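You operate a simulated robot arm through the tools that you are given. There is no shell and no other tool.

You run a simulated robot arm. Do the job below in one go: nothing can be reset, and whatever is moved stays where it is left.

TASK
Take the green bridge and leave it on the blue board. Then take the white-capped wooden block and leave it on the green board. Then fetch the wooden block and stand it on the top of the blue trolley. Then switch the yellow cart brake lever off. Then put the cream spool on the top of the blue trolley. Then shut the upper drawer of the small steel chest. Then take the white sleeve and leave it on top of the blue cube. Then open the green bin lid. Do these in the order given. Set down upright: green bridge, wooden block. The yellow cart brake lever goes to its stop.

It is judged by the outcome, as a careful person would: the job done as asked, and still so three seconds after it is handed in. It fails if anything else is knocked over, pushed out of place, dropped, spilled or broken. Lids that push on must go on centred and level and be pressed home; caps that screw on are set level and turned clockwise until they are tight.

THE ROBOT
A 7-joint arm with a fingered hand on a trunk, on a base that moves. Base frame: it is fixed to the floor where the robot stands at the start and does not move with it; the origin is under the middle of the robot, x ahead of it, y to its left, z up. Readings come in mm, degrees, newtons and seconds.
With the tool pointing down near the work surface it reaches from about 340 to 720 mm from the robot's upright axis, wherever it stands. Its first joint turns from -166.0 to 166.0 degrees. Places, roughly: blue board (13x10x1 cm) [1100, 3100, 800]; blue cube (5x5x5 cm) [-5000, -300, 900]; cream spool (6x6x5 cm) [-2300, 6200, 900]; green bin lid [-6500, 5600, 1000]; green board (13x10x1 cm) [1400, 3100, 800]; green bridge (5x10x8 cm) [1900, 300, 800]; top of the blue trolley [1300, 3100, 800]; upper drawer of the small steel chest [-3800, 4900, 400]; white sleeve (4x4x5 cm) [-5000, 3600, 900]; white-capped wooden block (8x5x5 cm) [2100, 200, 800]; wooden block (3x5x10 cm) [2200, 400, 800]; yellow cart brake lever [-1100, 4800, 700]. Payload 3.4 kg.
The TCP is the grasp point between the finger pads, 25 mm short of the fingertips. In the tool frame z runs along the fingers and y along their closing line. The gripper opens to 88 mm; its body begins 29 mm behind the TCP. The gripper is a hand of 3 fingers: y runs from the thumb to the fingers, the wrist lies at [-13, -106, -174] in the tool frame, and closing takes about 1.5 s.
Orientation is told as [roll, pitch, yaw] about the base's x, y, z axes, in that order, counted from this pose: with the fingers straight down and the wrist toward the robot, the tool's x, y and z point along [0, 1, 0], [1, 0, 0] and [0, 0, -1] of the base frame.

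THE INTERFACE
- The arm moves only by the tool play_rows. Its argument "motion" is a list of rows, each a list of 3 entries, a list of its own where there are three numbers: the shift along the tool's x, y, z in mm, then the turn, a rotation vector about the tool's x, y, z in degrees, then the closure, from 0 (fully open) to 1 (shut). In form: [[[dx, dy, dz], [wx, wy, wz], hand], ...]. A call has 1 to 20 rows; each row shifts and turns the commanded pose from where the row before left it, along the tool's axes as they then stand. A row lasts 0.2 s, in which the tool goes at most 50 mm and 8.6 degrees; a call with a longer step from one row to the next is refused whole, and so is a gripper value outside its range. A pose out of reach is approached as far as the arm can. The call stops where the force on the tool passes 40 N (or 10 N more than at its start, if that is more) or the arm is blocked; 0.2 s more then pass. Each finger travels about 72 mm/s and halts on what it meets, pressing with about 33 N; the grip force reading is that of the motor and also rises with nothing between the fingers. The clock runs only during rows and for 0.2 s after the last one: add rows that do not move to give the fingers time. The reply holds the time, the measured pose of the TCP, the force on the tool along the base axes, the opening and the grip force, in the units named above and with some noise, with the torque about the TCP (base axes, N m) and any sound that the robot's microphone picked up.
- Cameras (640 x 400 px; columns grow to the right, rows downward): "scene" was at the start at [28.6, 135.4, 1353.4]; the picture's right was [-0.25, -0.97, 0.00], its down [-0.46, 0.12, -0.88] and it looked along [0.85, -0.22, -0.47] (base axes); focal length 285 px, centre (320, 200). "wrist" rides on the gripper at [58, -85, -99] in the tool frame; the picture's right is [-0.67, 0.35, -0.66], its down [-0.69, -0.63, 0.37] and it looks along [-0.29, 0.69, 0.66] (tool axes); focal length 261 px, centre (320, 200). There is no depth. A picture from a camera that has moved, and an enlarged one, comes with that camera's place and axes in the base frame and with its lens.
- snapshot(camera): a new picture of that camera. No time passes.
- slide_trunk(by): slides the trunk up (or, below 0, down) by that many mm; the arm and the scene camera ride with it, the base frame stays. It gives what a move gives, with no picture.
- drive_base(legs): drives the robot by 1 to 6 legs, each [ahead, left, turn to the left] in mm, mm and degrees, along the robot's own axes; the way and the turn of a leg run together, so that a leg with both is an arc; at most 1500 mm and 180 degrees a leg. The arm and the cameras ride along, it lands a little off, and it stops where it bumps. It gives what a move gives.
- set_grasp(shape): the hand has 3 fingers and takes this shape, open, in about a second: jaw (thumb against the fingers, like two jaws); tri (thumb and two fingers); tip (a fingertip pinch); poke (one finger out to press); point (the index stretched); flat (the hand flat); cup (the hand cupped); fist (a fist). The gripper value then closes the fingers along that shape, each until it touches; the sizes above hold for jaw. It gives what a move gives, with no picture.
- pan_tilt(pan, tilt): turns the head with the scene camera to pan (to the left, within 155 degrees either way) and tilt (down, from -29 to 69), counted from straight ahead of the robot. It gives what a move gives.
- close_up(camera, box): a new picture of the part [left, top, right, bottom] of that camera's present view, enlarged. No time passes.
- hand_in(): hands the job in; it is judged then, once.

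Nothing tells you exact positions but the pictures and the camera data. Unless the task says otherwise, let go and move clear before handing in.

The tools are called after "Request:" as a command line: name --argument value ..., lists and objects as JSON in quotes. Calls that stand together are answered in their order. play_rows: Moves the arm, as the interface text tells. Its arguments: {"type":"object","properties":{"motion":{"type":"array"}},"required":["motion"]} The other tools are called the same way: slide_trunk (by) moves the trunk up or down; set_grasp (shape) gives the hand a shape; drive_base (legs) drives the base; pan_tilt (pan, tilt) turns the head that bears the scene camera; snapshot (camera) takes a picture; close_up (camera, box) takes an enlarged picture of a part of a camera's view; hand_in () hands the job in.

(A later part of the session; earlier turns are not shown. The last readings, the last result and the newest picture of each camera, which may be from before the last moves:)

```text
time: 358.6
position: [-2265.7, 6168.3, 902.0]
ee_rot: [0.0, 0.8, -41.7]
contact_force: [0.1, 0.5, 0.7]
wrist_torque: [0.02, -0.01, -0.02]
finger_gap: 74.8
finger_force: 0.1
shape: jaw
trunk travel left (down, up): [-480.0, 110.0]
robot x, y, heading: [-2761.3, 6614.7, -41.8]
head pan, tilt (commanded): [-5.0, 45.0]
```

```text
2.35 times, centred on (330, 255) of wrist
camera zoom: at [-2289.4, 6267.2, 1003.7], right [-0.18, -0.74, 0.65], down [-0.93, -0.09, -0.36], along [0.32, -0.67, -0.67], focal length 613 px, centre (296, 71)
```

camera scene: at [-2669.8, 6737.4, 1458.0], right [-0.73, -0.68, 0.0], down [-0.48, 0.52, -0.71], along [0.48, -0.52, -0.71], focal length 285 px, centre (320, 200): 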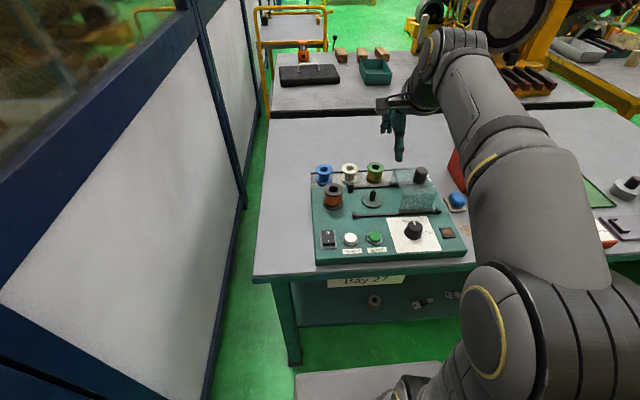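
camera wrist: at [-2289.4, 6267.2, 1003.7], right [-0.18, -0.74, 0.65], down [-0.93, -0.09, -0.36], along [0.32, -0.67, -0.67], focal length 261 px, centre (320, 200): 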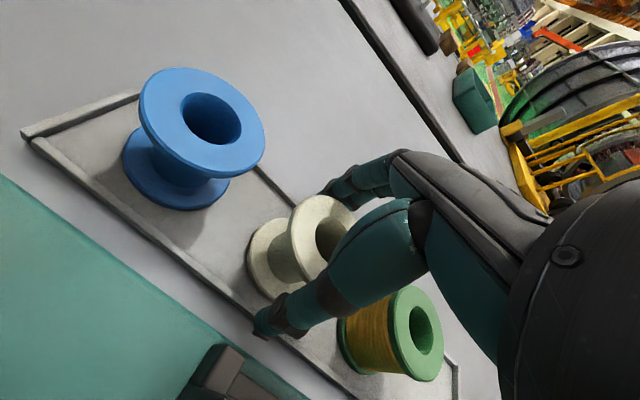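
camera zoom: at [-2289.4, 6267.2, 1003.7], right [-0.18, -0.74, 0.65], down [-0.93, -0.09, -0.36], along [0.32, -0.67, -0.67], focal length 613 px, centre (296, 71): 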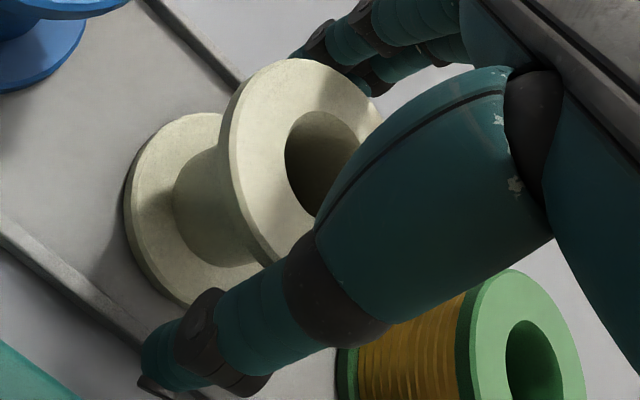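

Request:
play_rows --motion '[[[0, 0, 0], [0, 0, 0], 0.25], [[0, 0, 0], [0, 0, 0], 0.35], [[0, 0, 0], [0, 0, 0], 0.5], [[0, 0, 0], [0, 0, 0], 0.7], [[0, 0, 0], [0, 0, 0], 1], [[0, 0, 0], [0, 0, 0], 1], [[0, 0, 0], [0, 0, 0], 1], [[0, 0, 0], [0, 0, 0], 1]]'

Request:
close_up --camera "wrist" --box '[220, 170, 440, 340]'

```text
time: 360.4
position: [-2266.6, 6169.5, 902.3]
ee_rot: [0.0, 0.7, -41.8]
contact_force: [0.0, -0.8, 0.4]
wrist_torque: [0.01, -0.02, -0.04]
finger_gap: 43.5
finger_force: 33.3
shape: jaw
trunk travel left (down, up): [-480.0, 110.0]
robot x, y, heading: [-2759.2, 6616.8, -42.2]
head pan, tilt (commanded): [-5.0, 45.0]
```

```text
2.35 times, centred on (330, 255) of wrist
camera zoom: at [-2289.4, 6267.2, 1003.4], right [-0.18, -0.74, 0.65], down [-0.93, -0.09, -0.36], along [0.32, -0.67, -0.67], focal length 613 px, centre (296, 71)
```

zoom: 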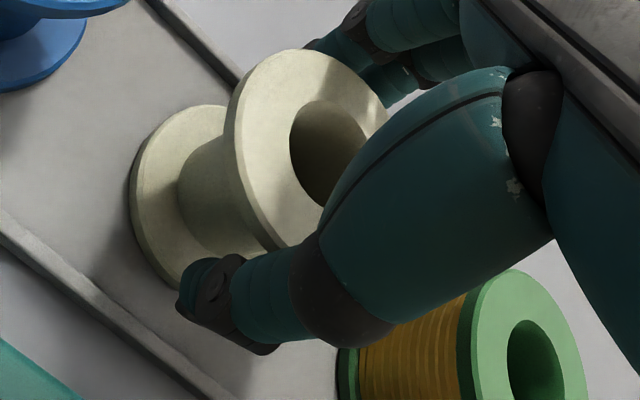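

Now it grips at 43 mm. I'll lift and check.

Request:
play_rows --motion '[[[0, 0, -5], [0, 0, 0], 1], [[0, 0, -10], [0, 0, 0], 1], [[0, 0, -20], [0, 0, 0], 1], [[0, 0, -25], [0, 0, 0], 1], [[0, 0, -25], [0, 0, 0], 1], [[0, 0, 0], [0, 0, 0], 1]]'

Request:
snapshot --camera "wrist"

Request:
close_up --camera "scene" --box '[290, 100, 430, 225]'

```text
time: 361.8
position: [-2264.3, 6170.0, 986.5]
ee_rot: [0.0, 0.7, -41.8]
contact_force: [-0.1, -0.7, -0.4]
wrist_torque: [-0.03, -0.01, -0.02]
finger_gap: 43.2
finger_force: 32.9
shape: jaw
trunk travel left (down, up): [-480.0, 110.0]
robot x, y, heading: [-2759.4, 6614.2, -42.0]
head pan, tilt (commanded): [-5.0, 45.0]
```

```text
taken
camera wrist: at [-2288.3, 6268.8, 1087.3], right [-0.18, -0.74, 0.65], down [-0.93, -0.09, -0.36], along [0.32, -0.67, -0.67], focal length 261 px, centre (320, 200)
```

wrist: 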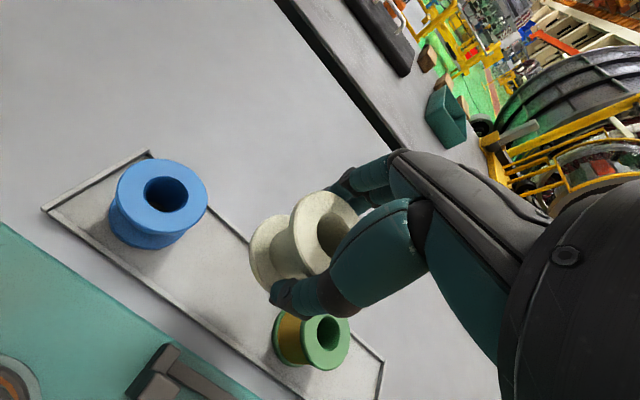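

```text
3.20 times, centred on (360, 162) of scene
camera zoom: at [-2643.8, 6713.9, 1458.0], right [-0.73, -0.68, 0.0], down [-0.48, 0.52, -0.71], along [0.48, -0.52, -0.71], focal length 913 px, centre (192, 320)
```

zoom: 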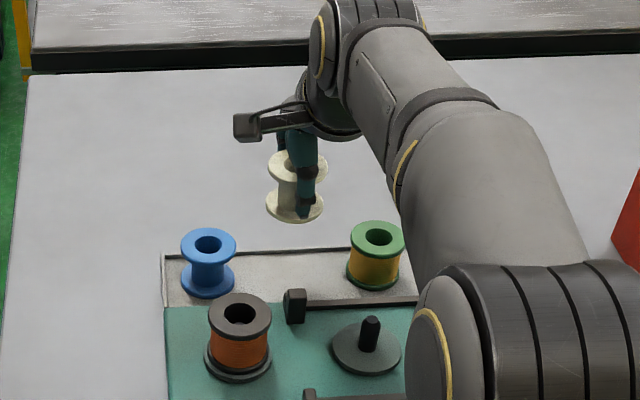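

The cream spool is held and its neighbours are undisturbed. I'll raise it well clear, retract and start the drive back around.

Request:
play_rows --motion '[[[0, 0, -30], [0, 0, 0], 1], [[0, 0, -30], [0, 0, 0], 1], [[0, -10, -30], [0, 0, 0], 1], [[0, -30, -10], [0, 0, 0], 1], [[0, -30, 0], [0, 0, 0], 1], [[0, -30, 0], [0, 0, 0], 1], [[0, -30, 0], [0, 0, 0], 1], [[0, -30, 0], [0, 0, 0], 1], [[0, -30, 0], [0, 0, 0], 1], [[0, -20, 0], [0, 0, 0], 1], [[0, 0, 0], [0, 0, 0], 1]]'

Request:
snapshot --camera "wrist"

Request:
drive_base --legs '[[-480, 0, -1.6], [0, -1450, 0], [0, -1450, 0], [0, -1450, 0], [0, -480, 0]]'

```text
time: 364.1
position: [-2422.1, 6310.9, 1090.4]
ee_rot: [0.0, 0.7, -41.8]
contact_force: [-0.2, 0.2, -0.7]
wrist_torque: [0.0, 0.02, 0.04]
finger_gap: 43.5
finger_force: 32.5
shape: jaw
trunk travel left (down, up): [-480.0, 110.0]
robot x, y, heading: [-2758.5, 6616.1, -42.2]
head pan, tilt (commanded): [-5.0, 45.0]
```

```text
taken
camera wrist: at [-2445.6, 6409.2, 1191.3], right [-0.18, -0.74, 0.65], down [-0.93, -0.09, -0.36], along [0.32, -0.67, -0.67], focal length 261 px, centre (320, 200)
```

wrist: 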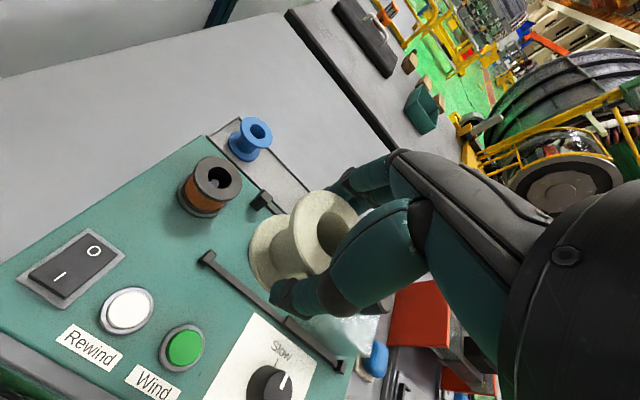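

```text
time: 390.0
position: [-6191.7, 3164.5, 1090.4]
ee_rot: [0.0, 0.7, -42.6]
contact_force: [0.6, -0.3, -0.6]
wrist_torque: [-0.03, 0.01, -0.01]
finger_gap: 42.9
finger_force: 32.7
shape: jaw
trunk travel left (down, up): [-480.0, 110.0]
robot x, y, heading: [-6527.3, 3477.7, -42.7]
head pan, tilt (commanded): [-5.0, 45.0]
```

I'm at the rear end of the red walkway facing back toward the front area. I'll check it's clear.

Request:
pan_tilt --pan 0 --tilt 22

Request:
snapshot --camera "scene"

Request:
snapshot --camera "wrist"

```text
time: 390.9
position: [-6191.4, 3163.3, 1091.1]
ee_rot: [0.0, 0.8, -42.6]
contact_force: [-0.2, 0.1, -0.3]
wrist_torque: [0.02, -0.01, -0.02]
finger_gap: 43.1
finger_force: 33.1
shape: jaw
trunk travel left (down, up): [-480.0, 110.0]
robot x, y, heading: [-6525.2, 3478.4, -42.9]
head pan, tilt (commanded): [0.0, 22.0]
```

```text
taken
camera scene: at [-6393.6, 3567.7, 1493.3], right [-0.68, -0.73, 0.0], down [-0.28, 0.26, -0.93], along [0.68, -0.63, -0.38], focal length 285 px, centre (320, 200)
```

scene: 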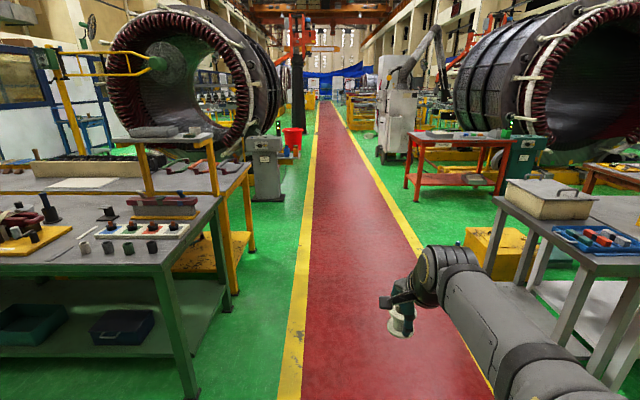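

```text
taken
camera wrist: at [-6212.9, 3262.7, 1191.4], right [-0.19, -0.73, 0.65], down [-0.93, -0.07, -0.36], along [0.31, -0.67, -0.67], focal length 261 px, centre (320, 200)
```

wrist: 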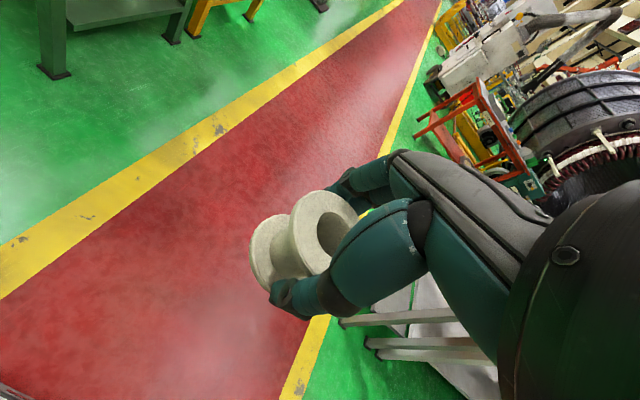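

The corridor is clear. I'll drive forward to the front lane and then strafe along the tables toward the wall lane.

Request:
drive_base --legs '[[1475, 0, -0.7], [1470, 0, 0]]'

Request:
pan_tilt --pan 60 --tilt 22

Request:
snapshot --camera "scene"

```text
time: 404.9
position: [-4116.2, 1138.5, 1090.6]
ee_rot: [0.1, 0.7, -44.4]
contact_force: [0.6, -0.1, -0.7]
wrist_torque: [-0.01, 0.01, -0.01]
finger_gap: 43.1
finger_force: 32.8
shape: jaw
trunk travel left (down, up): [-480.0, 110.0]
robot x, y, heading: [-4444.4, 1459.3, -44.7]
head pan, tilt (commanded): [0.0, 22.0]
```

```text
time: 406.2
position: [-4117.2, 1138.3, 1090.3]
ee_rot: [0.0, 0.8, -44.4]
contact_force: [-0.4, 0.5, -0.4]
wrist_torque: [-0.04, -0.01, -0.04]
finger_gap: 43.2
finger_force: 32.7
shape: jaw
trunk travel left (down, up): [-480.0, 110.0]
robot x, y, heading: [-4443.8, 1460.3, -44.3]
head pan, tilt (commanded): [60.0, 22.0]
```

```text
taken
camera scene: at [-4283.0, 1639.0, 1493.4], right [0.26, -0.96, 0.0], down [-0.36, -0.1, -0.93], along [0.89, 0.24, -0.37], focal length 285 px, centre (320, 200)
```

scene: 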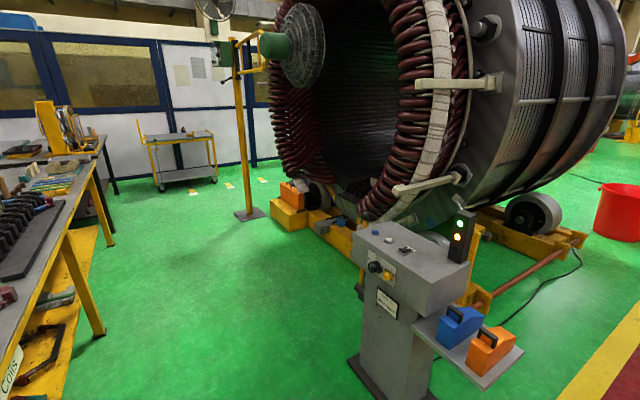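

The lane beside the yellow table is clear between it and the pillar. I'll strafe along it to the wall lane.

Request:
drive_base --legs '[[30, 1400, 1], [20, 1400, 0], [0, 1250, 0]]'

Request:
pan_tilt --pan 0 --tilt 22

Request:
snapshot --camera "scene"

Request:
snapshot --camera "wrist"

```text
time: 425.8
position: [-1191.5, 3957.3, 1089.8]
ee_rot: [0.1, 0.6, -46.1]
contact_force: [0.2, 0.2, -0.6]
wrist_torque: [0.02, 0.01, 0.02]
finger_gap: 43.3
finger_force: 32.3
shape: jaw
trunk travel left (down, up): [-480.0, 110.0]
robot x, y, heading: [-1507.5, 4286.7, -46.3]
head pan, tilt (commanded): [60.0, 22.0]
```

```text
time: 427.1
position: [-1190.2, 3956.3, 1089.9]
ee_rot: [-0.1, 0.7, -46.1]
contact_force: [0.0, -0.3, -1.2]
wrist_torque: [0.03, 0.0, 0.0]
finger_gap: 43.1
finger_force: 33.3
shape: jaw
trunk travel left (down, up): [-480.0, 110.0]
robot x, y, heading: [-1505.5, 4289.2, -46.2]
head pan, tilt (commanded): [0.0, 22.0]
```

```text
taken
camera scene: at [-1368.4, 4372.5, 1493.4], right [-0.72, -0.69, 0.0], down [-0.26, 0.27, -0.93], along [0.64, -0.67, -0.37], focal length 285 px, centre (320, 200)
```

scene: 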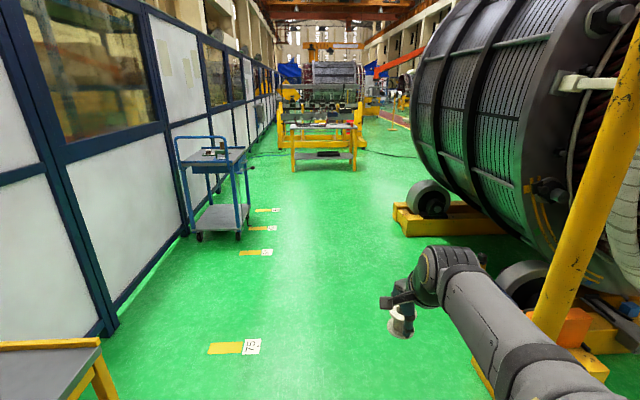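

```text
taken
camera wrist: at [-1206.6, 4057.1, 1191.4], right [-0.24, -0.72, 0.65], down [-0.93, -0.02, -0.36], along [0.27, -0.69, -0.67], focal length 261 px, centre (320, 200)
```

wrist: 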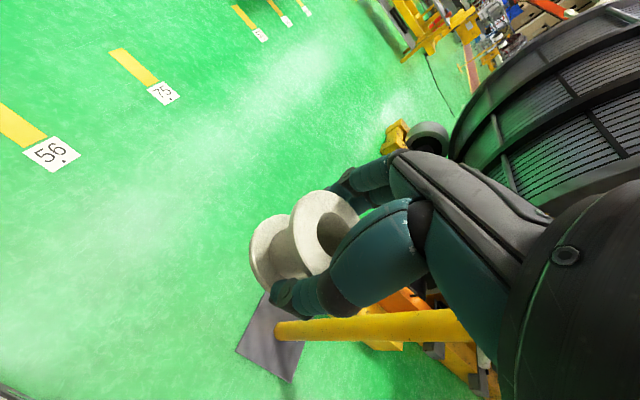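

The wall lane to the blue trolley is clear. I'll drive up it, turn to face the trolley and stop short.

Request:
drive_base --legs '[[0, 0, 2.7], [1450, 70, 0], [1450, 80, 0], [175, 30, 0], [0, 0, 91.2]]'

Request:
pan_tilt --pan 0 --tilt 40

Request:
snapshot --camera "scene"

```text
time: 446.5
position: [1173.9, 2664.6, 1089.9]
ee_rot: [0.0, 0.8, 49.2]
contact_force: [0.1, -0.5, -0.6]
wrist_torque: [0.01, 0.0, -0.02]
finger_gap: 42.9
finger_force: 32.9
shape: jaw
trunk travel left (down, up): [-480.0, 110.0]
robot x, y, heading: [874.9, 2318.6, 49.1]
head pan, tilt (commanded): [0.0, 22.0]
```

```text
time: 447.3
position: [1174.8, 2664.3, 1090.2]
ee_rot: [0.0, 0.7, 49.2]
contact_force: [0.3, -0.2, -0.3]
wrist_torque: [-0.01, -0.02, 0.0]
finger_gap: 42.5
finger_force: 32.9
shape: jaw
trunk travel left (down, up): [-480.0, 110.0]
robot x, y, heading: [872.9, 2319.5, 49.0]
head pan, tilt (commanded): [0.0, 40.0]
```

```text
taken
camera scene: at [772.9, 2443.9, 1465.3], right [0.75, -0.66, 0.0], down [-0.42, -0.48, -0.77], along [0.5, 0.58, -0.64], focal length 285 px, centre (320, 200)
```

scene: 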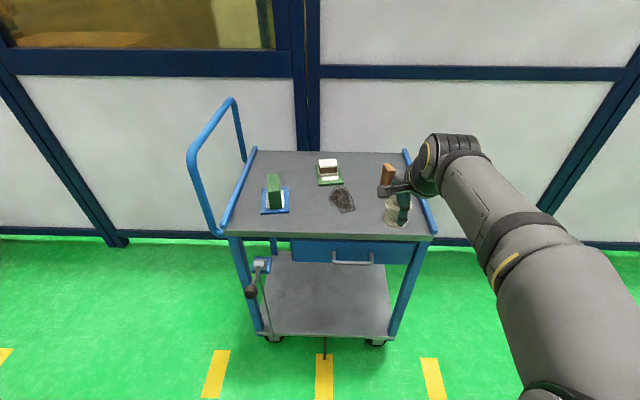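

Everything on the trolley is still in place. I'll approach and lower the trunk a little, then place the spool on the open front-right area.

Request:
drive_base --legs '[[235, 0, -1.1]]'

Request:
slide_trunk --by -80

Request:
pan_tilt --pan -15 --tilt 50

Request:
snapshot --camera "scene"

Request:
snapshot --camera "wrist"

```text
time: 449.1
position: [1334.0, 2837.9, 1090.4]
ee_rot: [0.0, 0.8, 48.6]
contact_force: [0.2, 1.4, -1.7]
wrist_torque: [-0.01, 0.03, -0.02]
finger_gap: 42.7
finger_force: 33.1
shape: jaw
trunk travel left (down, up): [-480.0, 110.0]
robot x, y, heading: [1031.0, 2497.4, 48.6]
head pan, tilt (commanded): [0.0, 40.0]
```

```text
time: 450.3
position: [1332.4, 2837.0, 1010.2]
ee_rot: [0.0, 0.6, 48.6]
contact_force: [0.2, -0.4, -0.7]
wrist_torque: [-0.01, 0.0, 0.03]
finger_gap: 42.9
finger_force: 33.2
shape: jaw
trunk travel left (down, up): [-400.0, 190.0]
robot x, y, heading: [1029.0, 2499.0, 48.4]
head pan, tilt (commanded): [0.0, 40.0]
```

```text
time: 451.0
position: [1332.5, 2838.3, 1010.5]
ee_rot: [0.1, 0.7, 48.5]
contact_force: [1.0, -0.4, -0.1]
wrist_torque: [0.01, 0.04, 0.01]
finger_gap: 42.7
finger_force: 33.0
shape: jaw
trunk travel left (down, up): [-400.0, 190.0]
robot x, y, heading: [1029.9, 2501.5, 48.3]
head pan, tilt (commanded): [-15.0, 50.0]
```

```text
taken
camera scene: at [936.7, 2599.8, 1371.1], right [0.55, -0.83, 0.0], down [-0.64, -0.42, -0.64], along [0.54, 0.35, -0.77], focal length 285 px, centre (320, 200)
```

scene: 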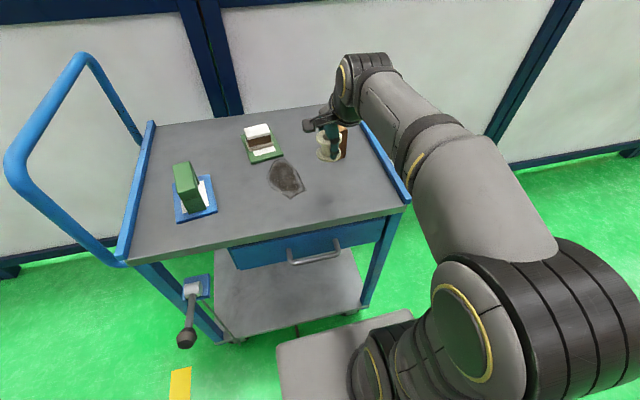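

```text
taken
camera wrist: at [1234.8, 2812.9, 1111.4], right [0.74, -0.18, 0.65], down [0.09, -0.93, -0.36], along [0.67, 0.33, -0.67], focal length 261 px, centre (320, 200)
```

wrist: 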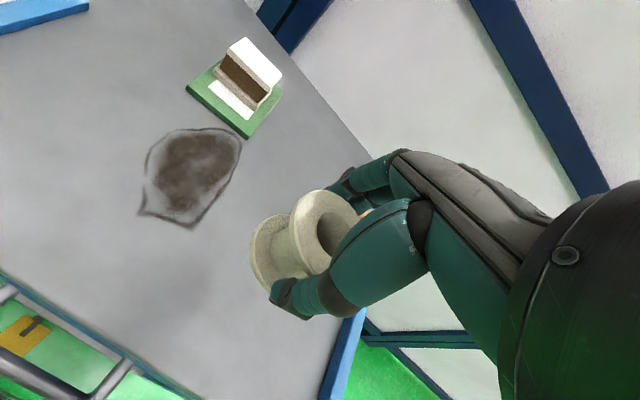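

I'll lower the spool straight down here. The spot is clear of the stain, the wooden block and the edge.

Request:
play_rows --motion '[[[-3, -1, 20], [0, 0, 0], 1], [[-3, -1, 25], [0, 0, 0], 1], [[0, 0, 25], [0, 0, 0], 1], [[0, 0, 20], [0, 0, 0], 1], [[0, 0, 12], [0, 0, 0], 1], [[0, 0, 0], [0, 0, 0], 1]]'

Request:
close_up --camera "scene" --box '[240, 90, 420, 220]'

```text
time: 452.4
position: [1335.8, 2831.5, 907.8]
ee_rot: [0.0, 0.8, 48.5]
contact_force: [-1.0, 0.3, -0.2]
wrist_torque: [-0.02, 0.0, 0.01]
finger_gap: 42.8
finger_force: 33.4
shape: jaw
trunk travel left (down, up): [-400.0, 190.0]
robot x, y, heading: [1030.8, 2496.8, 48.5]
head pan, tilt (commanded): [-15.0, 50.0]
```

```text
3.08 times, centred on (330, 155) of scene
camera zoom: at [936.8, 2599.7, 1371.1], right [0.55, -0.84, 0.0], down [-0.64, -0.42, -0.64], along [0.54, 0.35, -0.77], focal length 878 px, centre (289, 338)
```

zoom: 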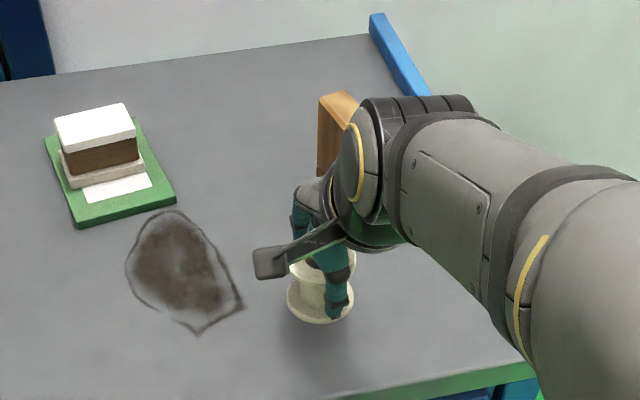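

Request:
play_rows --motion '[[[0, 0, 3], [0, 0, 0], 1], [[0, 0, 3], [0, 0, 0], 1], [[0, 0, 2], [0, 0, 0], 1], [[0, 0, 0], [0, 0, 0], 1]]'

Request:
play_rows --motion '[[[0, 0, 2], [0, 0, 0], 1], [[0, 0, 2], [0, 0, 0], 1], [[0, 0, 0], [0, 0, 0], 1]]'

Request:
close_up --camera "scene" --box '[280, 130, 400, 220]'

```text
time: 453.4
position: [1334.6, 2831.8, 901.1]
ee_rot: [0.0, 0.8, 48.5]
contact_force: [0.6, -0.2, -0.9]
wrist_torque: [0.04, -0.04, 0.03]
finger_gap: 42.6
finger_force: 32.9
shape: jaw
trunk travel left (down, up): [-400.0, 190.0]
robot x, y, heading: [1031.2, 2496.6, 48.1]
head pan, tilt (commanded): [-15.0, 50.0]
```

```text
time: 454.2
position: [1334.4, 2831.1, 896.7]
ee_rot: [0.0, 0.8, 48.6]
contact_force: [1.2, -0.7, -0.3]
wrist_torque: [0.01, -0.01, 0.0]
finger_gap: 42.6
finger_force: 32.8
shape: jaw
trunk travel left (down, up): [-400.0, 190.0]
robot x, y, heading: [1027.5, 2497.8, 48.6]
head pan, tilt (commanded): [-15.0, 50.0]
```

```text
4.44 times, centred on (340, 175) of scene
camera zoom: at [936.8, 2599.8, 1371.1], right [0.55, -0.84, 0.0], down [-0.64, -0.42, -0.64], along [0.54, 0.35, -0.77], focal length 1268 px, centre (231, 311)
```

zoom: 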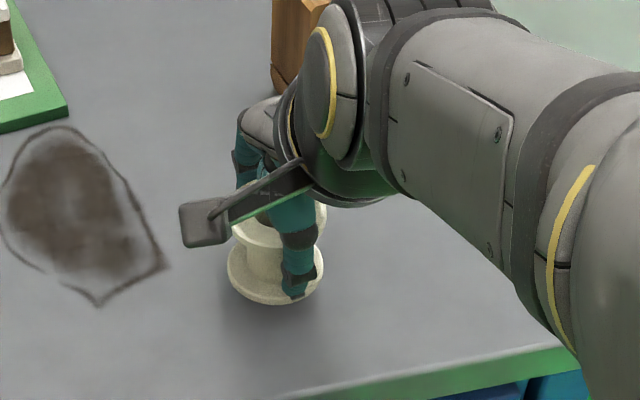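

Request:
play_rows --motion '[[[0, 0, 2], [0, 0, 0], 1], [[0, 0, 1.5], [0, 0, 0], 1], [[0, 0, 0], [0, 0, 0], 1]]'

Request:
play_rows --motion '[[[0, 0, 1.5], [0, 0, 0], 1], [[0, 0, 0], [0, 0, 0], 1]]'

Request:
play_rows --motion '[[[0, 0, 1.5], [0, 0, 0], 1], [[0, 0, 0], [0, 0, 0], 1]]'

```text
time: 455.0
position: [1335.6, 2831.7, 891.9]
ee_rot: [0.0, 0.7, 48.6]
contact_force: [0.3, -0.5, -0.6]
wrist_torque: [0.02, 0.02, 0.0]
finger_gap: 42.6
finger_force: 33.0
shape: jaw
trunk travel left (down, up): [-400.0, 190.0]
robot x, y, heading: [1027.4, 2494.5, 48.5]
head pan, tilt (commanded): [-15.0, 50.0]
```

```text
time: 455.6
position: [1334.9, 2831.4, 890.9]
ee_rot: [0.1, 0.7, 48.5]
contact_force: [0.0, 0.3, -0.2]
wrist_torque: [0.0, 0.02, 0.01]
finger_gap: 42.7
finger_force: 32.5
shape: jaw
trunk travel left (down, up): [-400.0, 190.0]
robot x, y, heading: [1032.0, 2499.2, 48.4]
head pan, tilt (commanded): [-15.0, 50.0]
```

```text
time: 456.2
position: [1334.8, 2831.2, 889.7]
ee_rot: [0.0, 0.8, 48.6]
contact_force: [-0.7, -0.4, 0.2]
wrist_torque: [0.05, -0.01, 0.02]
finger_gap: 43.0
finger_force: 33.2
shape: jaw
trunk travel left (down, up): [-400.0, 190.0]
robot x, y, heading: [1032.2, 2496.0, 48.4]
head pan, tilt (commanded): [-15.0, 50.0]
```

Request:
play_rows --motion '[[[0, 0, 1.5], [0, 0, 0], 1], [[0, 0, 0], [0, 0, 0], 1]]'

Request:
play_rows --motion '[[[0, 0, 1.5], [0, 0, 0], 1], [[0, 0, 0], [0, 0, 0], 1]]'

Request:
close_up --camera "scene" --box '[280, 130, 400, 220]'

```text
time: 456.8
position: [1333.8, 2830.8, 886.8]
ee_rot: [0.1, 0.8, 48.5]
contact_force: [-0.2, 0.7, -0.7]
wrist_torque: [0.0, -0.01, 0.01]
finger_gap: 42.7
finger_force: 32.6
shape: jaw
trunk travel left (down, up): [-400.0, 190.0]
robot x, y, heading: [1030.4, 2497.8, 48.2]
head pan, tilt (commanded): [-15.0, 50.0]
```

```text
time: 457.4
position: [1335.8, 2831.4, 886.5]
ee_rot: [0.1, 0.7, 48.6]
contact_force: [0.1, -0.5, -0.3]
wrist_torque: [0.0, -0.02, -0.04]
finger_gap: 42.8
finger_force: 33.4
shape: jaw
trunk travel left (down, up): [-400.0, 190.0]
robot x, y, heading: [1032.4, 2500.7, 48.3]
head pan, tilt (commanded): [-15.0, 50.0]
```

```text
4.44 times, centred on (340, 175) of scene
camera zoom: at [936.8, 2599.8, 1371.1], right [0.55, -0.84, 0.0], down [-0.64, -0.42, -0.64], along [0.54, 0.35, -0.77], focal length 1268 px, centre (231, 311)
```

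zoom: 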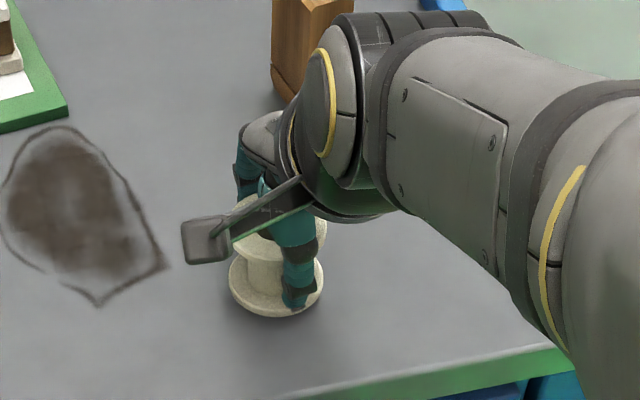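

Request:
play_rows --motion '[[[0, 0, 2], [0, 0, 0], 1], [[0, 0, 0], [0, 0, 0], 1]]'

Request:
play_rows --motion '[[[0, 0, 1.5], [0, 0, 0], 1], [[0, 0, 0], [0, 0, 0], 1]]'

Request:
play_rows --motion '[[[0, 0, 1.5], [0, 0, 0], 1], [[0, 0, 0], [0, 0, 0], 1]]'

```text
time: 458.0
position: [1334.1, 2831.9, 884.7]
ee_rot: [0.0, 0.6, 48.5]
contact_force: [-0.7, -0.2, -1.2]
wrist_torque: [0.0, 0.02, -0.02]
finger_gap: 42.7
finger_force: 33.4
shape: jaw
trunk travel left (down, up): [-400.0, 190.0]
robot x, y, heading: [1032.3, 2499.3, 48.3]
head pan, tilt (commanded): [-15.0, 50.0]
```

```text
time: 458.6
position: [1335.7, 2831.0, 883.9]
ee_rot: [0.1, 0.8, 48.5]
contact_force: [-0.7, -0.9, -1.0]
wrist_torque: [-0.02, 0.01, -0.01]
finger_gap: 42.4
finger_force: 33.0
shape: jaw
trunk travel left (down, up): [-400.0, 190.0]
robot x, y, heading: [1030.2, 2498.0, 48.1]
head pan, tilt (commanded): [-15.0, 50.0]
```

```text
time: 459.2
position: [1335.4, 2832.3, 882.3]
ee_rot: [-0.1, 0.8, 48.6]
contact_force: [0.3, -0.4, 0.1]
wrist_torque: [0.0, -0.02, 0.01]
finger_gap: 42.4
finger_force: 32.2
shape: jaw
trunk travel left (down, up): [-400.0, 190.0]
robot x, y, heading: [1028.8, 2497.5, 48.0]
head pan, tilt (commanded): [-15.0, 50.0]
```

Request:
play_rows --motion '[[[0, 0, 1.5], [0, 0, 0], 1], [[0, 0, 0], [0, 0, 0], 1]]'

Request:
play_rows --motion '[[[0, 0, 1.5], [0, 0, 0], 1], [[0, 0, 0], [0, 0, 0], 1]]'

Request:
close_up --camera "scene" --box '[290, 150, 370, 210]'

```text
time: 459.8
position: [1333.9, 2831.3, 879.4]
ee_rot: [0.0, 0.9, 48.5]
contact_force: [0.1, 0.1, -0.1]
wrist_torque: [0.02, -0.03, -0.02]
finger_gap: 42.7
finger_force: 33.3
shape: jaw
trunk travel left (down, up): [-400.0, 190.0]
robot x, y, heading: [1029.4, 2501.0, 48.6]
head pan, tilt (commanded): [-15.0, 50.0]
```

```text
time: 460.4
position: [1335.0, 2831.6, 878.4]
ee_rot: [-0.1, 0.8, 48.4]
contact_force: [0.8, -0.5, -1.0]
wrist_torque: [0.01, 0.02, 0.0]
finger_gap: 42.9
finger_force: 32.7
shape: jaw
trunk travel left (down, up): [-400.0, 190.0]
robot x, y, heading: [1030.4, 2493.7, 48.2]
head pan, tilt (commanded): [-15.0, 50.0]
```

```text
6.67 times, centred on (330, 180) of scene
camera zoom: at [936.8, 2599.8, 1371.1], right [0.55, -0.84, 0.0], down [-0.64, -0.42, -0.64], along [0.54, 0.35, -0.77], focal length 1903 px, centre (253, 333)
```

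zoom: 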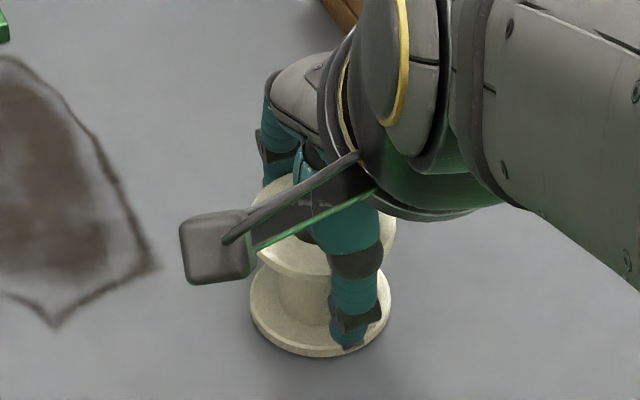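

Request:
play_rows --motion '[[[0, 0, 1.5], [0, 0, 0], 1], [[0, 0, 0], [0, 0, 0], 1]]'

Request:
play_rows --motion '[[[0, 0, 1.5], [0, 0, 0], 1], [[0, 0, 0], [0, 0, 0], 1]]'

Request:
play_rows --motion '[[[0, 0, 1.5], [0, 0, 0], 1], [[0, 0, 0], [0, 0, 0], 1]]'

```text
time: 461.0
position: [1335.2, 2830.9, 876.9]
ee_rot: [-0.1, 0.8, 48.5]
contact_force: [1.2, 0.8, 0.0]
wrist_torque: [0.0, -0.03, 0.0]
finger_gap: 43.0
finger_force: 32.8
shape: jaw
trunk travel left (down, up): [-400.0, 190.0]
robot x, y, heading: [1030.8, 2493.3, 48.4]
head pan, tilt (commanded): [-15.0, 50.0]
```

```text
time: 461.6
position: [1335.2, 2830.5, 875.3]
ee_rot: [0.1, 0.6, 48.5]
contact_force: [0.0, -0.3, 6.9]
wrist_torque: [0.05, -0.02, -0.03]
finger_gap: 43.1
finger_force: 33.2
shape: jaw
trunk travel left (down, up): [-400.0, 190.0]
robot x, y, heading: [1028.8, 2497.7, 48.4]
head pan, tilt (commanded): [-15.0, 50.0]
```

```text
time: 462.2
position: [1336.2, 2830.3, 876.1]
ee_rot: [0.0, 0.4, 48.5]
contact_force: [1.2, 0.9, 16.4]
wrist_torque: [0.07, -0.07, 0.0]
finger_gap: 43.0
finger_force: 32.8
shape: jaw
trunk travel left (down, up): [-400.0, 190.0]
robot x, y, heading: [1030.3, 2496.6, 48.6]
head pan, tilt (commanded): [-15.0, 50.0]
```

The spool is down with clear contact. I'll ease off 1 mm and open the hand.

Request:
play_rows --motion '[[[0, 0, -1.2], [0, 0, 0], 1], [[0, 0, 0], [0, 0, 0], 0.85], [[0, 0, 0], [0, 0, 0], 0.7], [[0, 0, 0], [0, 0, 0], 0.55], [[0, 0, 0], [0, 0, 0], 0.4], [[0, 0, 0], [0, 0, 0], 0.2], [[0, 0, 0], [0, 0, 0], 0.05], [[0, 0, 0], [0, 0, 0], 0], [[0, 0, 0], [0, 0, 0], 0]]'

Request:
close_up --camera "scene" --box '[290, 150, 370, 210]'

Request:
snapshot --camera "wrist"

```text
time: 464.2
position: [1335.2, 2830.2, 873.8]
ee_rot: [0.0, 0.8, 48.5]
contact_force: [-0.9, 0.5, -0.3]
wrist_torque: [-0.01, -0.01, 0.03]
finger_gap: 87.6
finger_force: 0.0
shape: jaw
trunk travel left (down, up): [-400.0, 190.0]
robot x, y, heading: [1030.5, 2493.8, 48.6]
head pan, tilt (commanded): [-15.0, 50.0]
```

```text
6.67 times, centred on (330, 180) of scene
camera zoom: at [936.7, 2599.7, 1371.1], right [0.55, -0.84, 0.0], down [-0.64, -0.42, -0.64], along [0.54, 0.35, -0.77], focal length 1903 px, centre (253, 333)
```

zoom: 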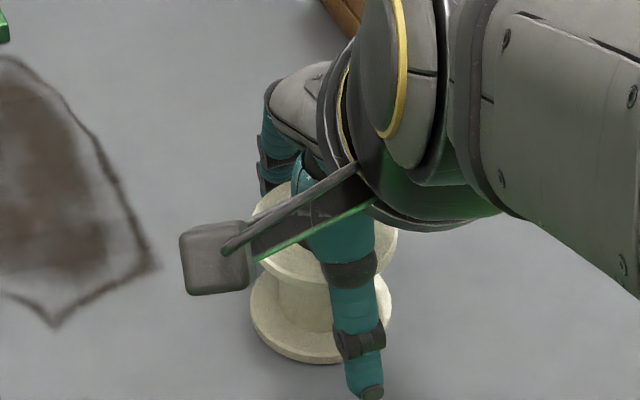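

```text
taken
camera wrist: at [1236.6, 2806.1, 975.6], right [0.74, -0.18, 0.65], down [0.09, -0.93, -0.36], along [0.67, 0.33, -0.67], focal length 261 px, centre (320, 200)
```

wrist: 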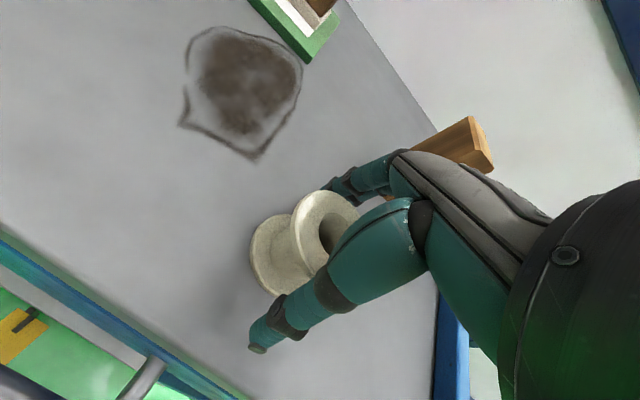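

The spool stands on the trolley top. I'll lift straight off it and confirm everything on the trolley.

Request:
play_rows --motion '[[[0, 0, -10], [0, 0, 0], 0], [[0, 0, -15], [0, 0, 0], 0], [[0, 0, -20], [0, 0, 0], 0], [[0, 0, -25], [0, 0, 0], 0], [[0, 0, -30], [0, 0, 0], 0], [[0, 0, -30], [0, 0, 0], 0], [[0, 0, -30], [0, 0, 0], 0], [[0, 0, 0], [0, 0, 0], 0]]'

Request:
snapshot --camera "scene"

```text
time: 466.0
position: [1334.0, 2833.1, 1037.4]
ee_rot: [0.2, 0.7, 48.5]
contact_force: [-0.2, -0.7, -0.3]
wrist_torque: [0.03, -0.05, 0.0]
finger_gap: 87.5
finger_force: 0.1
shape: jaw
trunk travel left (down, up): [-400.0, 190.0]
robot x, y, heading: [1030.8, 2496.0, 48.5]
head pan, tilt (commanded): [-15.0, 50.0]
```

```text
taken
camera scene: at [936.7, 2599.7, 1371.1], right [0.55, -0.84, 0.0], down [-0.64, -0.42, -0.64], along [0.54, 0.35, -0.77], focal length 285 px, centre (320, 200)
```

scene: 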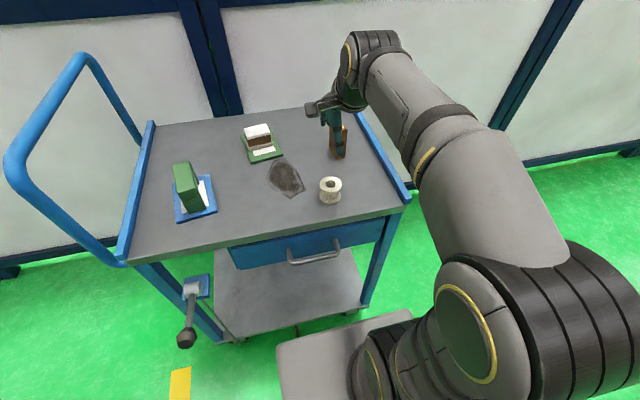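

All four pieces are safely on the trolley. Next is the drawer in the rear aisle, so I'll retrace my proven route in reverse.

Request:
drive_base --legs '[[-240, 0, 0], [0, 0, -91.9], [-175, -30, 0], [-1450, -80, 0], [-1450, -70, 0]]'

```text
time: 486.4
position: [-1112.2, 4019.8, 1035.6]
ee_rot: [-0.1, 0.7, -44.5]
contact_force: [-0.5, 0.6, 0.5]
wrist_torque: [0.03, 0.01, 0.02]
finger_gap: 87.5
finger_force: 0.1
shape: jaw
trunk travel left (down, up): [-400.0, 190.0]
robot x, y, heading: [-1431.3, 4345.7, -44.8]
head pan, tilt (commanded): [-15.0, 50.0]
```

Request:
drive_base --legs '[[-57, -1379, 1.3], [-57, -1379, 0]]'

```text
time: 499.9
position: [-3087.0, 2082.6, 1035.9]
ee_rot: [0.0, 0.7, -41.5]
contact_force: [0.0, 0.2, 0.1]
wrist_torque: [0.01, -0.01, 0.01]
finger_gap: 87.7
finger_force: 0.0
shape: jaw
trunk travel left (down, up): [-400.0, 190.0]
robot x, y, heading: [-3418.8, 2383.1, -41.7]
head pan, tilt (commanded): [-15.0, 50.0]
```

Request:
drive_base --legs '[[-107, -1347, -1.8]]'

Request:
pan_tilt --pan 150 --tilt 22

Request:
snapshot --camera "scene"

```text
time: 506.6
position: [-4046.6, 1170.6, 1035.2]
ee_rot: [0.1, 0.7, -41.6]
contact_force: [-0.1, -0.3, -1.3]
wrist_torque: [0.01, 0.01, 0.04]
finger_gap: 87.5
finger_force: 0.1
shape: jaw
trunk travel left (down, up): [-400.0, 190.0]
robot x, y, heading: [-4384.3, 1476.9, -41.8]
head pan, tilt (commanded): [-15.0, 50.0]
```

```text
time: 509.1
position: [-4045.8, 1171.5, 1035.9]
ee_rot: [0.0, 0.7, -41.6]
contact_force: [-0.2, 0.5, -0.6]
wrist_torque: [0.0, -0.01, 0.01]
finger_gap: 87.6
finger_force: 0.1
shape: jaw
trunk travel left (down, up): [-400.0, 190.0]
robot x, y, heading: [-4378.4, 1475.7, -41.8]
head pan, tilt (commanded): [150.0, 22.0]
```

```text
taken
camera scene: at [-4349.0, 1723.5, 1413.4], right [0.95, 0.31, 0.0], down [0.12, -0.36, -0.93], along [-0.29, 0.88, -0.37], focal length 285 px, centre (320, 200)
```

scene: 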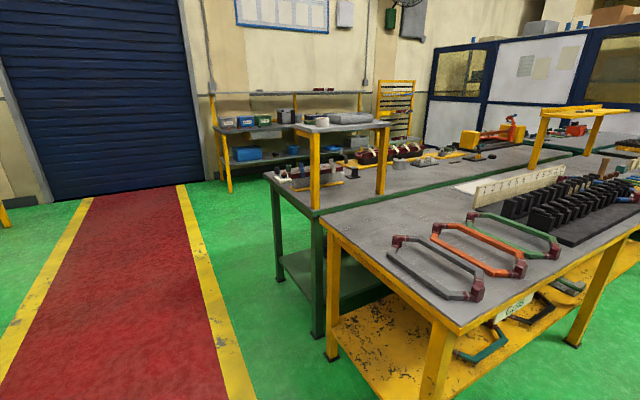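

Request:
drive_base --legs '[[0, 0, -1.7], [-1465, 0, 0], [-1465, 0, 0]]'

```text
time: 523.7
position: [-6187.8, 3201.6, 1037.8]
ee_rot: [0.0, 0.7, -44.3]
contact_force: [1.4, -0.5, 0.8]
wrist_torque: [0.0, 0.0, -0.01]
finger_gap: 87.7
finger_force: 0.1
shape: jaw
trunk travel left (down, up): [-400.0, 190.0]
robot x, y, heading: [-6508.4, 3521.6, -44.3]
head pan, tilt (commanded): [150.0, 22.0]
```

Request:
drive_base --legs '[[0, 0, 1.5], [50, 1430, 0], [50, 1400, 0]]'

Request:
pan_tilt --pan 0 --tilt 35

Request:
snapshot --camera "scene"

```text
time: 537.5
position: [-4170.4, 5126.4, 1035.8]
ee_rot: [-0.1, 0.6, -44.4]
contact_force: [-0.3, 1.0, 0.2]
wrist_torque: [0.0, -0.02, -0.03]
finger_gap: 87.7
finger_force: 0.0
shape: jaw
trunk travel left (down, up): [-400.0, 190.0]
robot x, y, heading: [-4485.6, 5449.3, -44.5]
head pan, tilt (commanded): [150.0, 22.0]
```

```text
time: 539.9
position: [-4172.4, 5126.3, 1035.6]
ee_rot: [0.0, 0.6, -44.4]
contact_force: [0.8, 0.8, -0.2]
wrist_torque: [-0.02, 0.02, 0.04]
finger_gap: 87.4
finger_force: 0.1
shape: jaw
trunk travel left (down, up): [-400.0, 190.0]
robot x, y, heading: [-4491.3, 5446.0, -44.6]
head pan, tilt (commanded): [0.0, 35.0]
```

```text
taken
camera scene: at [-4359.3, 5541.4, 1392.8], right [-0.7, -0.71, 0.0], down [-0.41, 0.4, -0.82], along [0.58, -0.58, -0.57], focal length 285 px, centre (320, 200)
```

scene: 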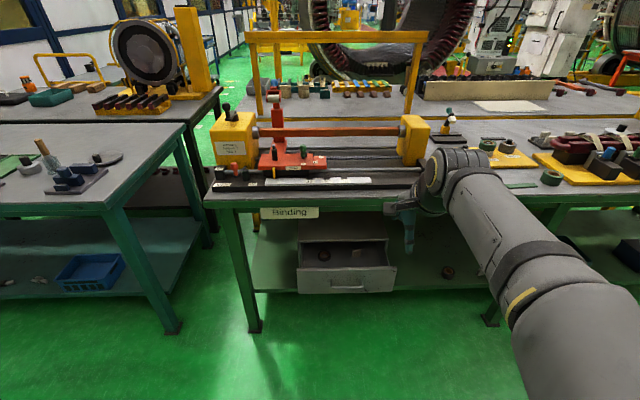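

I see the steel chest on the lower shelf with its upper drawer pulled out toward me. I'll zoom in for geometry.

Request:
close_up --camera "scene" --box '[270, 200, 430, 310]'

Request:
snapshot --camera "wrist"

```text
3.64 times, centred on (350, 255) of scene
camera zoom: at [-4359.3, 5541.4, 1392.8], right [-0.7, -0.71, 0.0], down [-0.41, 0.4, -0.82], along [0.58, -0.58, -0.57], focal length 1038 px, centre (211, 0)
```

zoom: 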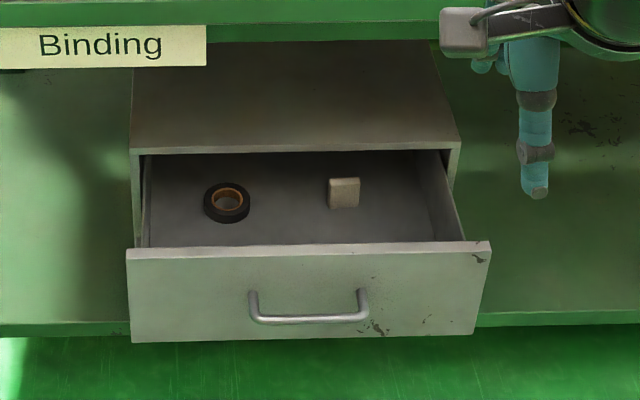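

```text
taken
camera wrist: at [-4190.1, 5226.0, 1137.6], right [-0.21, -0.73, 0.65], down [-0.93, -0.05, -0.36], along [0.29, -0.68, -0.67], focal length 261 px, centre (320, 200)
```

wrist: 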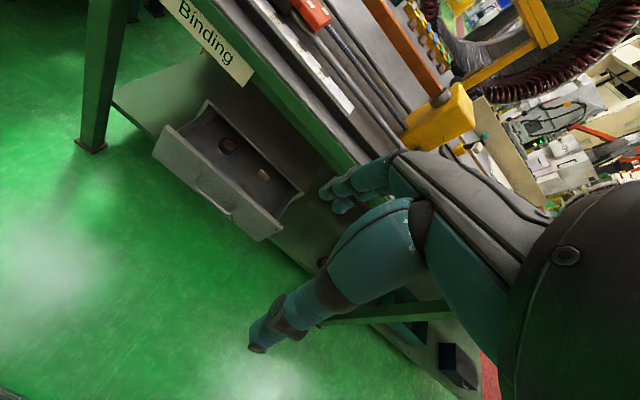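

Request:
close_up --camera "wrist" --box '[130, 80, 330, 250]'

```text
2.35 times, centred on (230, 165) of wrist
camera zoom: at [-4190.1, 5226.0, 1137.6], right [-0.21, -0.73, 0.65], down [-0.93, -0.05, -0.36], along [0.29, -0.68, -0.67], focal length 613 px, centre (532, 282)
```

zoom: 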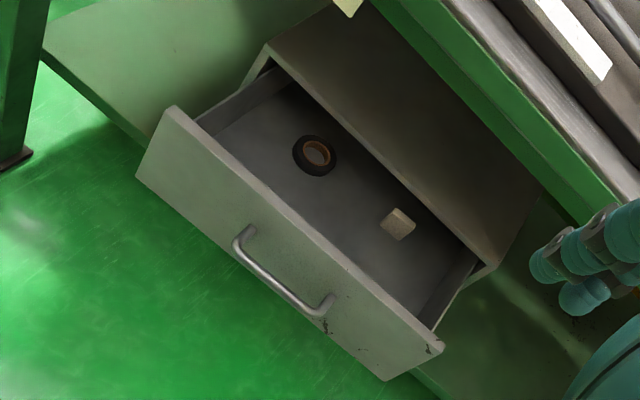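

The drawer front is about 143 mm out, centred near [-3868, 4897], with its panel spanning z ≈ 335–488. I'll square up to it, move in, close the hand and lower the trunk.

Request:
drive_base --legs '[[0, 0, 2.9], [265, 0, 0]]'

Request:
play_rows --motion '[[[0, -10, 0], [0, 0, 0], 0.5], [[0, 0, 0], [0, 0, 0], 1], [[0, 0, 0], [0, 0, 0], 1], [[0, 0, 0], [0, 0, 0], 1], [[0, 0, 0], [0, 0, 0], 1], [[0, 0, 0], [0, 0, 0], 1], [[0, 0, 0], [0, 0, 0], 1]]'

Request:
slide_trunk --by -380

Request:
pan_tilt --pan 0 --tilt 45

Request:
snapshot --camera "scene"

Request:
snapshot --camera "wrist"

```text
time: 542.2
position: [-3962.5, 4968.0, 1036.7]
ee_rot: [0.1, 0.7, -41.5]
contact_force: [0.8, -0.1, 0.5]
wrist_torque: [-0.02, 0.0, 0.0]
finger_gap: 87.6
finger_force: 0.0
shape: jaw
trunk travel left (down, up): [-400.0, 190.0]
robot x, y, heading: [-4293.3, 5273.2, -41.8]
head pan, tilt (commanded): [0.0, 35.0]
```

```text
time: 543.8
position: [-3968.4, 4974.7, 1036.4]
ee_rot: [0.0, 0.6, -41.6]
contact_force: [-0.7, -0.5, -0.2]
wrist_torque: [0.01, 0.0, -0.02]
finger_gap: 0.0
finger_force: 32.9
shape: jaw
trunk travel left (down, up): [-400.0, 190.0]
robot x, y, heading: [-4296.9, 5274.8, -41.7]
head pan, tilt (commanded): [0.0, 35.0]
```

```text
time: 547.4
position: [-3967.1, 4975.4, 656.8]
ee_rot: [0.0, 0.7, -41.7]
contact_force: [0.0, 0.2, -0.2]
wrist_torque: [-0.02, -0.02, -0.02]
finger_gap: 0.0
finger_force: 32.9
shape: jaw
trunk travel left (down, up): [-20.0, 570.0]
robot x, y, heading: [-4294.6, 5273.9, -41.8]
head pan, tilt (commanded): [0.0, 35.0]
```

```text
time: 548.2
position: [-3967.2, 4974.1, 656.4]
ee_rot: [0.2, 0.8, -41.6]
contact_force: [0.3, 0.6, -0.4]
wrist_torque: [0.05, -0.03, -0.02]
finger_gap: 0.1
finger_force: 33.2
shape: jaw
trunk travel left (down, up): [-20.0, 570.0]
robot x, y, heading: [-4293.8, 5273.1, -42.2]
head pan, tilt (commanded): [0.0, 45.0]
```

```text
taken
camera scene: at [-4173.8, 5377.8, 998.0], right [-0.67, -0.75, 0.0], down [-0.53, 0.47, -0.71], along [0.53, -0.47, -0.71], focal length 285 px, centre (320, 200)
```

scene: 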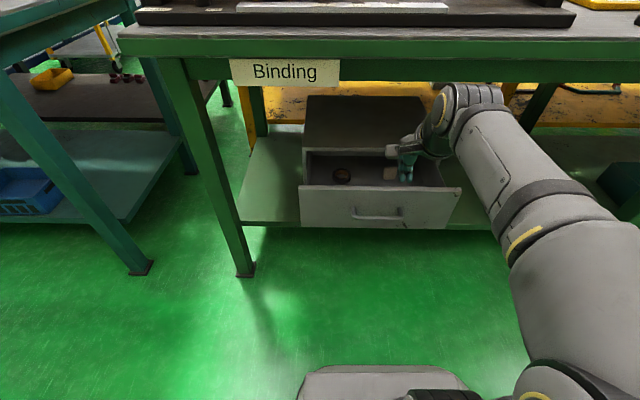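

```text
taken
camera wrist: at [-3991.7, 5073.5, 757.8], right [-0.18, -0.74, 0.65], down [-0.93, -0.09, -0.36], along [0.32, -0.67, -0.67], focal length 261 px, centre (320, 200)
```

wrist: 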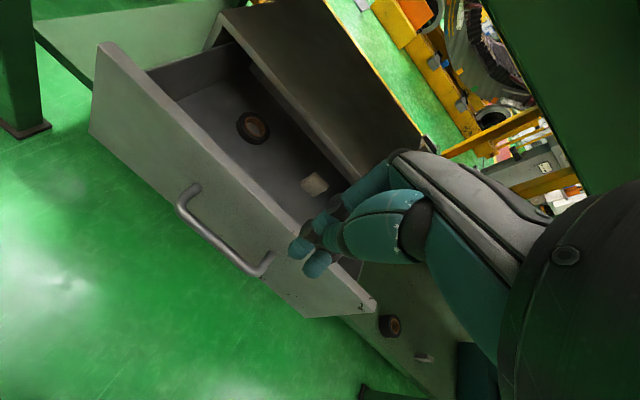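

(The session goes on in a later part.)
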